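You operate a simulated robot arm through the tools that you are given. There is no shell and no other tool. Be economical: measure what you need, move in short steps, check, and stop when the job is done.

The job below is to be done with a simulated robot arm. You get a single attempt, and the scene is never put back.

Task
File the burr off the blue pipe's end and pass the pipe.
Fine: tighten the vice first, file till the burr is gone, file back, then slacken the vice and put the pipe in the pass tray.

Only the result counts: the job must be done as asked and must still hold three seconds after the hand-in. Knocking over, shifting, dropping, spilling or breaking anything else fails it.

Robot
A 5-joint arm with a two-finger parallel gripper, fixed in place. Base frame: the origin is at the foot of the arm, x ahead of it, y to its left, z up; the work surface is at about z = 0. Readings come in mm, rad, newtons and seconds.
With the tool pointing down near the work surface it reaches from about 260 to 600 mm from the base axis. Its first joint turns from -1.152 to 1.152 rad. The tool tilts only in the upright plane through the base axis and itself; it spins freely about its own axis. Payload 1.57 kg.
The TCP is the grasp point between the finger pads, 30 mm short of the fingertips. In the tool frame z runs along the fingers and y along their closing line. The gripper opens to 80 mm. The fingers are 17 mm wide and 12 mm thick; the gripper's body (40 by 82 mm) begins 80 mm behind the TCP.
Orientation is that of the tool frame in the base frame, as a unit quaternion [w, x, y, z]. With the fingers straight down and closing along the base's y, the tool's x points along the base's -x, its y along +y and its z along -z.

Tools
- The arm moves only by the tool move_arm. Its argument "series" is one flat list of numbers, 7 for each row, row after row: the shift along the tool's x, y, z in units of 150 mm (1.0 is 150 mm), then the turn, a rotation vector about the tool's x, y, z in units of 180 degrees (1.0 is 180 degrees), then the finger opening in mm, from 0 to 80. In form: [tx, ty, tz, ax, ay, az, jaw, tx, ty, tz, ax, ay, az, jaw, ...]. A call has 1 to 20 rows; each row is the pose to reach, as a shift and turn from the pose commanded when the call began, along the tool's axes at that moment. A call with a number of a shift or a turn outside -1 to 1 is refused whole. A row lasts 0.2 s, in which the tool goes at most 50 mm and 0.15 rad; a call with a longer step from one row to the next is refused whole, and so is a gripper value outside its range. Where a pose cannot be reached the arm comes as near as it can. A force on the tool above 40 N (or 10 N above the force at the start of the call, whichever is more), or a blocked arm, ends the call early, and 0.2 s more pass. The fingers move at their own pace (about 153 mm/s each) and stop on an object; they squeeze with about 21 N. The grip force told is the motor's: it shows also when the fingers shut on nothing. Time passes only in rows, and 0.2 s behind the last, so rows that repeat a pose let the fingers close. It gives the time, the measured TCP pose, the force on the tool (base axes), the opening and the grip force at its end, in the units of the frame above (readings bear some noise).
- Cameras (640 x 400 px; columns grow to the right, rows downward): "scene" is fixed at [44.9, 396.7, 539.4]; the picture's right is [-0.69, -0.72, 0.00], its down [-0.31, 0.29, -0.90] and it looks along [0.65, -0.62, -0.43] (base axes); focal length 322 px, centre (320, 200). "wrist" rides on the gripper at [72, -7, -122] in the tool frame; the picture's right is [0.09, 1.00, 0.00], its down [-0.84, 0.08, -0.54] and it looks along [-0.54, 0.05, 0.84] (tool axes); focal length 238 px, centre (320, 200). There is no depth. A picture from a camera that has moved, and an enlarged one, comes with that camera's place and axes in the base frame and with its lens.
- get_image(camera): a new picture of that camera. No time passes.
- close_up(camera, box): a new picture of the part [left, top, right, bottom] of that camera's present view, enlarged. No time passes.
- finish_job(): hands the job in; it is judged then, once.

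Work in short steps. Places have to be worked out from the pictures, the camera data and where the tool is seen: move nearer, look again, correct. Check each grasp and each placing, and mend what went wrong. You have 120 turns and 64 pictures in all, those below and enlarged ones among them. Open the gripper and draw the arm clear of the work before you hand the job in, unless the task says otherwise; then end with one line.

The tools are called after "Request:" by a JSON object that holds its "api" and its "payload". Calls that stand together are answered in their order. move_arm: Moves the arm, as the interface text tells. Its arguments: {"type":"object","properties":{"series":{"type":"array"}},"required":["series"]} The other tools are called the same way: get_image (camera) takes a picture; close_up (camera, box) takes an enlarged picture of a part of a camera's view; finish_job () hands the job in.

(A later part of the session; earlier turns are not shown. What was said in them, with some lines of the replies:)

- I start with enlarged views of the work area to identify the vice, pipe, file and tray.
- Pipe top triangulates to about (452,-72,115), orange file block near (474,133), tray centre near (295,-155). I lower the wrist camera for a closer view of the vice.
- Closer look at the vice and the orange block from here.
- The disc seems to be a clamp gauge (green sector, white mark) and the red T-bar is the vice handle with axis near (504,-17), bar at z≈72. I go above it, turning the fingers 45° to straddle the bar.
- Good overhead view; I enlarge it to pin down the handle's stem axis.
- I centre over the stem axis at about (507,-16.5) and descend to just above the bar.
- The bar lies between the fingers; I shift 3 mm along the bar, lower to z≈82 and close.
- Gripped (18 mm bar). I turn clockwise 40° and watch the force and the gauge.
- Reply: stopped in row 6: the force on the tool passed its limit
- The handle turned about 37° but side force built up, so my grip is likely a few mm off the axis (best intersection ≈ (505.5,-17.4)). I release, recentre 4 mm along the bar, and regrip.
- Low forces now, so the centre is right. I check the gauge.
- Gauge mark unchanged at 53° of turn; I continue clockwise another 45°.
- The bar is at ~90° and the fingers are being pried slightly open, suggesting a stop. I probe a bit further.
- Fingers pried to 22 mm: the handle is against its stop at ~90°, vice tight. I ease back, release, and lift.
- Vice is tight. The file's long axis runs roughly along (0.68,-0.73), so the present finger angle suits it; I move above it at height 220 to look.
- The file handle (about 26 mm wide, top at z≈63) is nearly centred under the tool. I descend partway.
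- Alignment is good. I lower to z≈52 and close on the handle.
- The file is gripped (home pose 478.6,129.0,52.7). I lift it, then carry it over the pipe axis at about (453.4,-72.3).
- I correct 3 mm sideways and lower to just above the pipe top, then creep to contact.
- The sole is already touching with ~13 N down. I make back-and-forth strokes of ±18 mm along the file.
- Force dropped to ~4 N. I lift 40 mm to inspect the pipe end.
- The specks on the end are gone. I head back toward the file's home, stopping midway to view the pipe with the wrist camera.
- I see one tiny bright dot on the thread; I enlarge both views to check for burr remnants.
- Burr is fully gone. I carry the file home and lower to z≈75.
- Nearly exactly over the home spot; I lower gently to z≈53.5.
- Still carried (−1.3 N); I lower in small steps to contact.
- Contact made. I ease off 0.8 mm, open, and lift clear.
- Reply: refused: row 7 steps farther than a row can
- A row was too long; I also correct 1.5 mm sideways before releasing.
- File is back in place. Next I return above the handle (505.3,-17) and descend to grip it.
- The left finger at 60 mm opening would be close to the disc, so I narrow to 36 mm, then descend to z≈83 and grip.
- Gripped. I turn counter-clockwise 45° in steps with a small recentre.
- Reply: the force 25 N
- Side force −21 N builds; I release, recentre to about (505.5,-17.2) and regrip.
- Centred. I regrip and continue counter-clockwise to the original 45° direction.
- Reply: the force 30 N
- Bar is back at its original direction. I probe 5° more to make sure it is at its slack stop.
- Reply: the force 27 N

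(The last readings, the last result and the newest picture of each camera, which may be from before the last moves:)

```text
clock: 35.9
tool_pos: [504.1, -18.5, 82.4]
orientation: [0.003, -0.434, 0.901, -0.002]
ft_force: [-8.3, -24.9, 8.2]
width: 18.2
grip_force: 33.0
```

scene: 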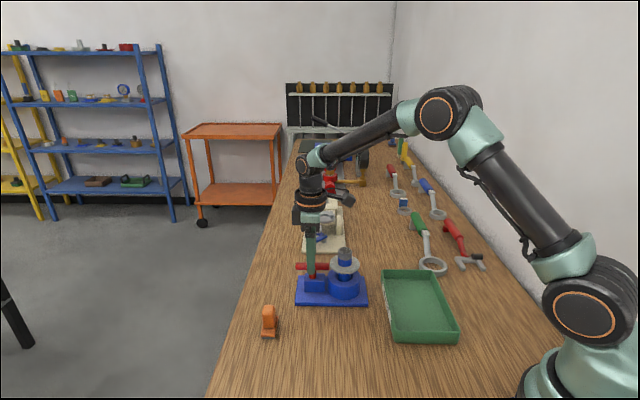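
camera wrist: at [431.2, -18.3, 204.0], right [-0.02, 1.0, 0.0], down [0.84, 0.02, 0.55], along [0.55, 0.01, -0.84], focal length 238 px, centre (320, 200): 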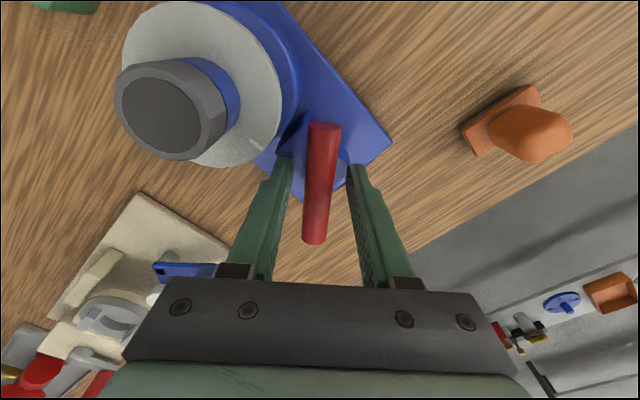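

Request:
{"api": "get_image", "payload": {"camera": "wrist"}}

```text
22 pictures are left
camera wrist: at [465.0, -79.1, 204.0], right [-0.84, 0.55, 0.0], down [0.46, 0.7, 0.54], along [0.3, 0.45, -0.84], focal length 238 px, centre (320, 200)
```

wrist: 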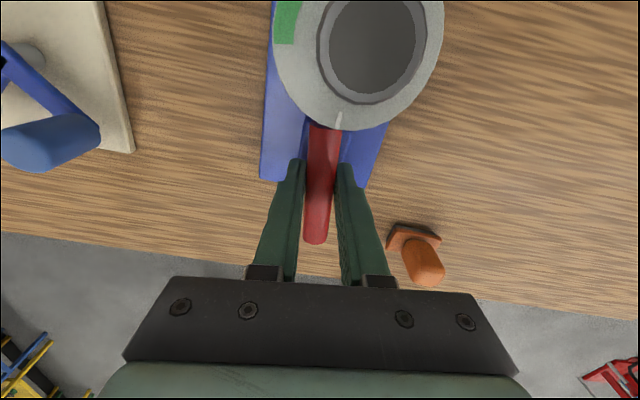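

The handle turns on freely (bar now ~50°), so the vice is slack. I release and lift.

Request:
{"api": "move_arm", "payload": {"series": [0, 0, 0, 0, 0, 0, 50, 0, 0, 0, 0, 0, 0, 50, 0, 0, -0.25, 0, 0, 0, 60, 0, 0, -0.5, 0, 0, 0, 70, 0, 0, -0.8, 0, 0, 0, 70]}}

Request:
{"api": "get_image", "payload": {"camera": "wrist"}}

```text
clock: 37.1
tool_pos: [502.9, -17.5, 203.6]
orientation: [0.003, -0.436, 0.9, 0.0]
ft_force: [0.2, 0.5, 0.4]
width: 69.8
grip_force: 0.1
```

```text
21 pictures are left
camera wrist: at [464.0, -77.7, 325.1], right [-0.84, 0.55, 0.0], down [0.46, 0.7, 0.54], along [0.3, 0.45, -0.84], focal length 238 px, centre (320, 200)
```

wrist: 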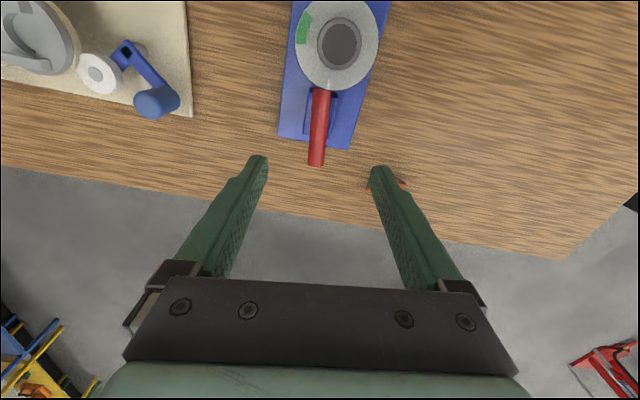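

Pipe axis again computes to about (452,-72). I move over it and lower so the tips are just above the pipe top.

Request:
{"api": "move_arm", "payload": {"series": [0.25, 0.02, 0, 0, 0, 0, 70, 0.493, 0.039, 0, 0, 0, 0, 70, 0.493, 0.039, 0.2, 0, 0, 0, 70, 0.493, 0.039, 0.33, 0, 0, 0, 70]}}

Request:
{"api": "get_image", "payload": {"camera": "wrist"}}

Request:
{"api": "close_up", "payload": {"camera": "scene", "box": [300, 180, 400, 300]}}

```text
clock: 38.1
tool_pos: [453.9, -71.4, 153.9]
orientation: [0.003, -0.436, 0.9, -0.002]
ft_force: [-0.1, -0.4, -0.4]
width: 70.0
grip_force: 0.0
```

```text
20 pictures are left
camera wrist: at [414.2, -132.1, 274.7], right [-0.84, 0.55, -0.01], down [0.46, 0.7, 0.54], along [0.3, 0.45, -0.84], focal length 238 px, centre (320, 200)
```

wrist: 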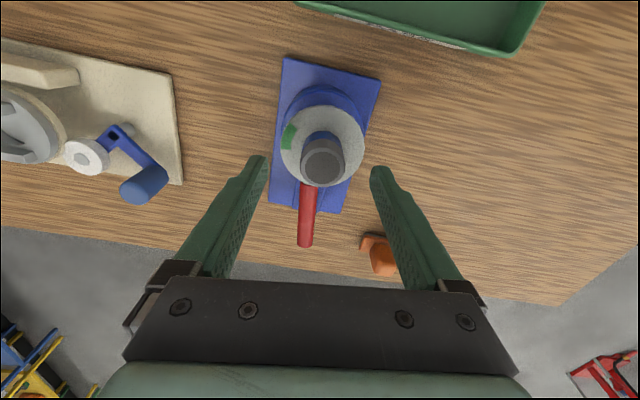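

```text
3.33 times, centred on (350, 240) of scene
camera zoom: at [44.9, 396.7, 539.4], right [-0.69, -0.72, 0.0], down [-0.31, 0.29, -0.9], along [0.65, -0.62, -0.43], focal length 1075 px, centre (220, 67)
```

zoom: 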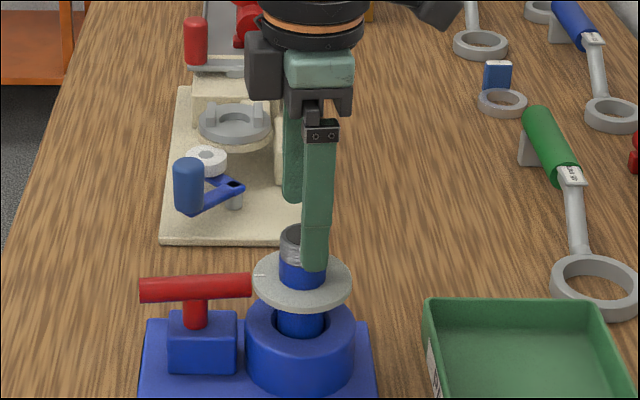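

Pipe top is centred at (452.8,-71.9). I descend to z≈117 (tips above the disc) and close.

Request:
{"api": "move_arm", "payload": {"series": [0.007, 0.003, 0.12, 0, 0, 0, 70, 0.007, 0.003, 0.246, 0, 0, 0, 70, 0.007, 0.003, 0.246, 0, 0, 0, 40, 0.007, 0.003, 0.246, 0, 0, 0, 10, 0.007, 0.003, 0.246, 0, 0, 0, 10]}}

Request:
{"api": "close_up", "payload": {"camera": "scene", "box": [310, 220, 390, 300]}}

```text
clock: 39.0
tool_pos: [453.6, -70.1, 119.3]
orientation: [0.001, -0.437, 0.899, -0.001]
ft_force: [-0.1, 2.3, 7.3]
width: 32.4
grip_force: 12.7
stopped in row 4: the force on the tool passed its limit (the readings are from after the stop); the commanded pose is now the measured one
```

```text
5.00 times, centred on (350, 260) of scene
camera zoom: at [44.9, 396.7, 539.4], right [-0.69, -0.72, 0.0], down [-0.31, 0.29, -0.9], along [0.65, -0.62, -0.43], focal length 1612 px, centre (170, -100)
```

zoom: 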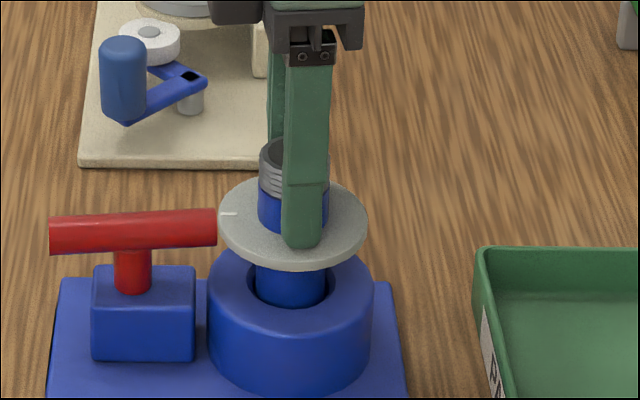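

The fingers met the pipe (32 mm) with a brief force spike. I raise 1.5 mm and close fully.

Request:
{"api": "move_arm", "payload": {"series": [0, 0, -0.01, 0, 0, 0, 20, 0, 0, -0.01, 0, 0, 0, 10, 0, 0, -0.01, 0, 0, 0, 10]}}

```text
clock: 39.8
tool_pos: [451.5, -70.8, 118.6]
orientation: [-0.002, -0.437, 0.899, 0.001]
ft_force: [-1.3, 1.0, 0.6]
width: 32.2
grip_force: 21.3
```

Good grip, forces low. I lift 20 mm and check that the pipe follows.

Request:
{"api": "move_arm", "payload": {"series": [0, 0, -0.04, 0, 0, 0, 10, 0, 0, -0.08, 0, 0, 0, 10, 0, 0, -0.13, 0, 0, 0, 10]}}

Request:
{"api": "close_up", "payload": {"camera": "scene", "box": [300, 210, 390, 300]}}

```text
clock: 40.6
tool_pos: [452.2, -70.5, 139.0]
orientation: [0.0, -0.437, 0.9, 0.001]
ft_force: [0.5, 1.4, -3.1]
width: 32.2
grip_force: 21.1
```

```text
4.44 times, centred on (345, 255) of scene
camera zoom: at [44.9, 396.7, 539.4], right [-0.69, -0.72, 0.0], down [-0.31, 0.29, -0.9], along [0.65, -0.62, -0.43], focal length 1433 px, centre (209, -44)
```

zoom: 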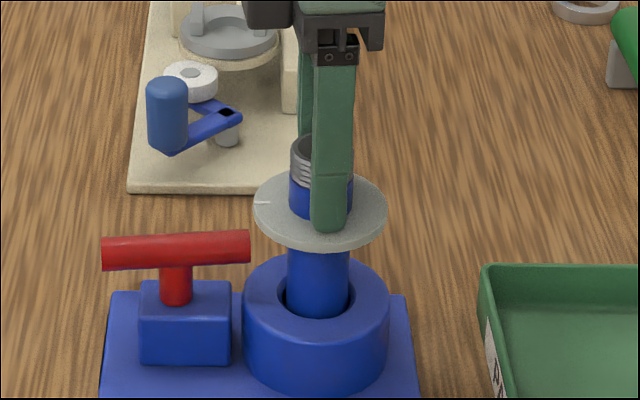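

The pipe and its disc come up freely. I lift another 90 mm.

Request:
{"api": "move_arm", "payload": {"series": [0, 0, -0.2, 0, 0, 0, 10, 0, 0, -0.4, 0, 0, 0, 10, 0, 0, -0.6, 0, 0, 0, 10]}}

Request:
{"api": "get_image", "payload": {"camera": "scene"}}

```text
clock: 41.4
tool_pos: [451.4, -70.6, 228.8]
orientation: [0.0, -0.436, 0.9, 0.002]
ft_force: [0.3, 0.9, -3.5]
width: 32.3
grip_force: 21.1
```

```text
16 pictures are left
```

scene: 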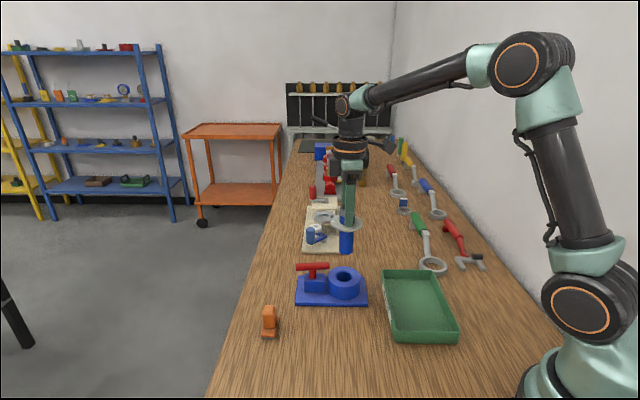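

Pipe bottom hangs at z≈110, about 118 mm below the TCP. I carry it toward the tray centre (~(295,-150)).

Request:
{"api": "move_arm", "payload": {"series": [0.15, 0.07, 0, 0, 0, 0, 10, 0.32, 0.15, 0, 0, 0, 0, 10, 0.49, 0.23, 0, 0, 0, 0, 10, 0.66, 0.31, 0, 0, 0, 0, 10, 0.83, 0.385, 0, 0, 0, 0, 10, 1.0, 0.462, 0, 0, 0, 0, 10]}}

Request:
{"api": "get_image", "payload": {"camera": "scene"}}

Request:
{"api": "get_image", "payload": {"camera": "wrist"}}

```text
clock: 42.8
tool_pos: [303.9, -144.8, 228.7]
orientation: [-0.001, -0.437, 0.899, 0.0]
ft_force: [-0.6, -0.5, -3.4]
width: 32.3
grip_force: 20.8
```

```text
15 pictures are left
```

scene: 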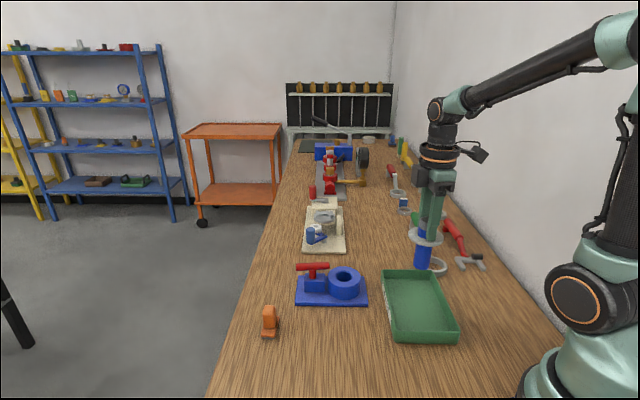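

```text
14 pictures are left
camera wrist: at [265.4, -206.1, 350.4], right [-0.84, 0.54, 0.0], down [0.46, 0.71, 0.54], along [0.29, 0.46, -0.84], focal length 238 px, centre (320, 200)
```

wrist: 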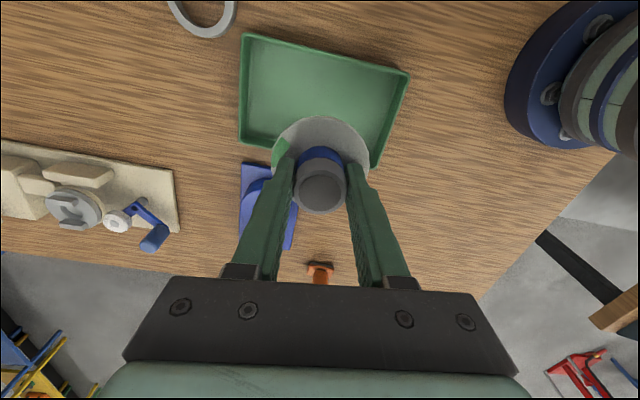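

Tray corners give centre ≈ (301,-149), already below the tool. I lower 95 mm.

Request:
{"api": "move_arm", "payload": {"series": [0.02, 0, 0.15, 0, 0, 0, 10, 0.02, 0, 0.35, 0, 0, 0, 10, 0.02, 0, 0.52, 0, 0, 0, 10, 0.02, 0, 0.633, 0, 0, 0, 10]}}

Request:
{"api": "close_up", "payload": {"camera": "scene", "box": [350, 210, 480, 350]}}

```text
clock: 43.8
tool_pos: [302.4, -148.1, 132.8]
orientation: [0.0, -0.437, 0.9, -0.001]
ft_force: [-0.5, -0.7, -2.5]
width: 32.2
grip_force: 21.6
```

```text
2.86 times, centred on (415, 280) of scene
camera zoom: at [44.9, 396.7, 539.4], right [-0.69, -0.72, 0.0], down [-0.31, 0.29, -0.9], along [0.65, -0.62, -0.43], focal length 921 px, centre (49, -29)
```

zoom: 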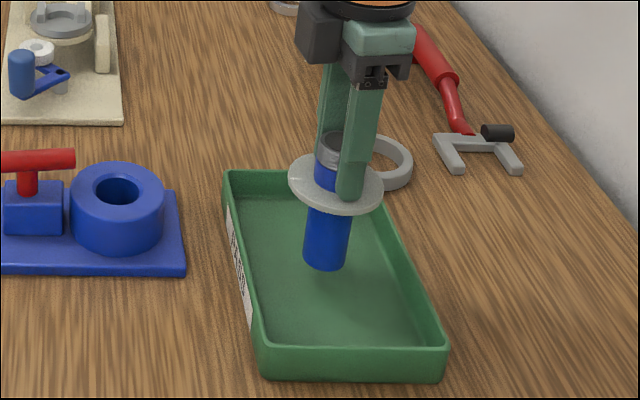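

Centred in the tray; I creep down watching the force.

Request:
{"api": "move_arm", "payload": {"series": [0, 0, 0.02, 0, 0, 0, 10, 0, 0, 0.04, 0, 0, 0, 10]}}

Request:
{"api": "move_arm", "payload": {"series": [0, 0, 0.015, 0, 0, 0, 10, 0, 0, 0.027, 0, 0, 0, 10]}}

```text
clock: 44.4
tool_pos: [301.6, -148.3, 127.4]
orientation: [0.0, -0.436, 0.9, -0.001]
ft_force: [0.9, -0.6, -3.5]
width: 32.5
grip_force: 21.3
```

```text
clock: 45.0
tool_pos: [302.1, -147.4, 123.2]
orientation: [0.0, -0.437, 0.9, 0.0]
ft_force: [-0.1, 0.0, -2.0]
width: 32.2
grip_force: 21.8
```

Request:
{"api": "close_up", "payload": {"camera": "scene", "box": [370, 250, 450, 330]}}

Request:
{"api": "move_arm", "payload": {"series": [0, 0, 0.01, 0, 0, 0, 10, 0, 0, 0.02, 0, 0, 0, 10]}}

```text
5.00 times, centred on (410, 290) of scene
camera zoom: at [44.9, 396.7, 539.4], right [-0.69, -0.72, 0.0], down [-0.31, 0.29, -0.9], along [0.65, -0.62, -0.43], focal length 1612 px, centre (-130, -250)
```

zoom: 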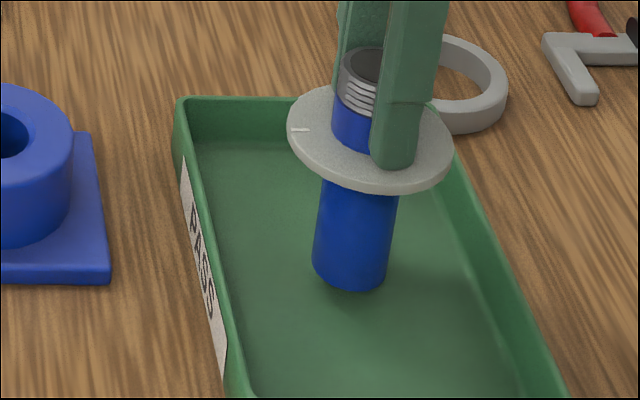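

```text
clock: 45.6
tool_pos: [302.4, -147.4, 120.6]
orientation: [0.0, -0.437, 0.9, 0.0]
ft_force: [0.3, 0.0, -1.9]
width: 32.1
grip_force: 20.9
```

No contact yet by force; I keep stepping down.

Request:
{"api": "move_arm", "payload": {"series": [0, 0, 0.01, 0, 0, 0, 10, 0, 0, 0.02, 0, 0, 0, 10]}}

Request:
{"api": "move_arm", "payload": {"series": [0, 0, 0.01, 0, 0, 0, 10, 0, 0, 0.018, 0, 0, 0, 10]}}

Request:
{"api": "move_arm", "payload": {"series": [0, 0, 0.008, 0, 0, 0, 10, 0, 0, 0.014, 0, 0, 0, 10]}}

```text
clock: 46.2
tool_pos: [302.6, -147.7, 117.2]
orientation: [0.0, -0.436, 0.9, 0.001]
ft_force: [0.4, -0.9, -3.2]
width: 32.3
grip_force: 21.0
```

```text
clock: 46.8
tool_pos: [301.8, -146.5, 114.6]
orientation: [0.0, -0.437, 0.899, 0.0]
ft_force: [-0.5, 0.0, -2.9]
width: 32.2
grip_force: 21.1
```

```text
clock: 47.4
tool_pos: [302.5, -147.5, 112.5]
orientation: [0.0, -0.436, 0.9, -0.001]
ft_force: [-0.1, 0.8, -2.9]
width: 32.4
grip_force: 21.1
```

Request:
{"api": "move_arm", "payload": {"series": [0, 0, 0.008, 0, 0, 0, 10, 0, 0, 0.014, 0, 0, 0, 10]}}

Request:
{"api": "close_up", "payload": {"camera": "scene", "box": [370, 250, 450, 330]}}

```text
clock: 48.0
tool_pos: [303.6, -147.7, 112.1]
orientation: [0.0, -0.436, 0.9, 0.0]
ft_force: [-8.7, 4.8, 32.4]
width: 32.5
grip_force: 21.2
```

```text
5.00 times, centred on (410, 290) of scene
camera zoom: at [44.8, 396.8, 539.4], right [-0.69, -0.72, 0.0], down [-0.31, 0.29, -0.91], along [0.65, -0.62, -0.43], focal length 1612 px, centre (-130, -250)
```

zoom: 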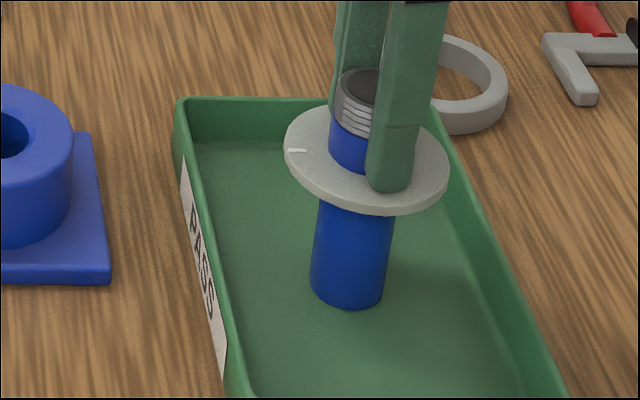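

Firm floor contact (32 N). I ease back 1.7 mm to unload, then open gradually and hold.

Request:
{"api": "move_arm", "payload": {"series": [0, 0, -0.011, 0, 0, 0, 10, 0, 0, -0.011, 0, 0, 0, 10]}}

```text
clock: 48.6
tool_pos: [303.5, -148.2, 111.0]
orientation: [0.0, -0.437, 0.9, -0.001]
ft_force: [-1.2, 0.0, 3.9]
width: 32.7
grip_force: 20.2
```

Nearly unloaded; I open and lift straight up.

Request:
{"api": "move_arm", "payload": {"series": [0, 0, 0, 0, 0, 0, 35, 0, 0, 0, 0, 0, 0, 40, 0, 0, 0, 0, 0, 0, 56, 0, 0, 0, 0, 0, 0, 64, 0, 0, -0.1, 0, 0, 0, 64, 0, 0, -0.3, 0, 0, 0, 64, 0, 0, -0.6, 0, 0, 0, 64, 0, 0, -0.9, 0, 0, 0, 64]}}

Request:
{"api": "get_image", "payload": {"camera": "scene"}}

```text
clock: 50.4
tool_pos: [302.9, -148.5, 248.4]
orientation: [-0.001, -0.437, 0.9, 0.0]
ft_force: [0.0, 0.0, -0.4]
width: 64.1
grip_force: 0.0
```

```text
10 pictures are left
```

scene: 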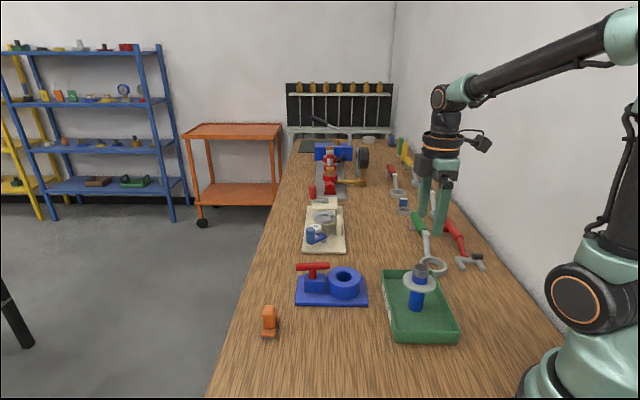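

The pipe stands in the tray. I raise the arm further and do a final check.

Request:
{"api": "move_arm", "payload": {"series": [0, 0, -0.25, 0, 0, 0, 64, 0, 0, -0.5, 0, 0, 0, 64, 0, 0, -0.7, 0, 0, 0, 64, 0, 0, -0.7, 0, 0, 0, 64, 0, 0, -0.7, 0, 0, 0, 64]}}

Request:
{"api": "close_up", "payload": {"camera": "scene", "box": [240, 230, 480, 360]}}

```text
clock: 51.6
tool_pos: [302.5, -147.0, 353.5]
orientation: [0.0, -0.437, 0.9, 0.0]
ft_force: [0.2, 0.4, 0.6]
width: 64.2
grip_force: 0.2
```

```text
2.67 times, centred on (360, 295) of scene
camera zoom: at [44.9, 396.7, 539.4], right [-0.69, -0.72, 0.0], down [-0.31, 0.29, -0.9], along [0.65, -0.62, -0.43], focal length 860 px, centre (213, -53)
```

zoom: 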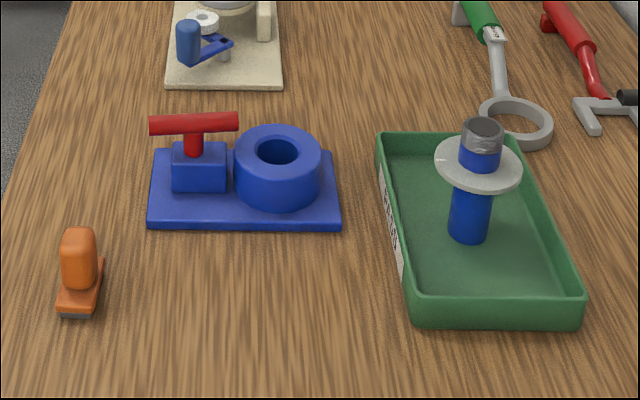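

The pipe stands still in the PASS tray, the file is at its home, the vice is slack and nothing else has moved; I hand in.

Request:
{"api": "finish_job", "payload": {}}

```text
The job is handed in.
```

I tightened the vice, filed the burr off the blue pipe, put the file back within 1–2 mm of its start, slackened the vice, and left the pipe standing in the PASS tray; the job is handed in.
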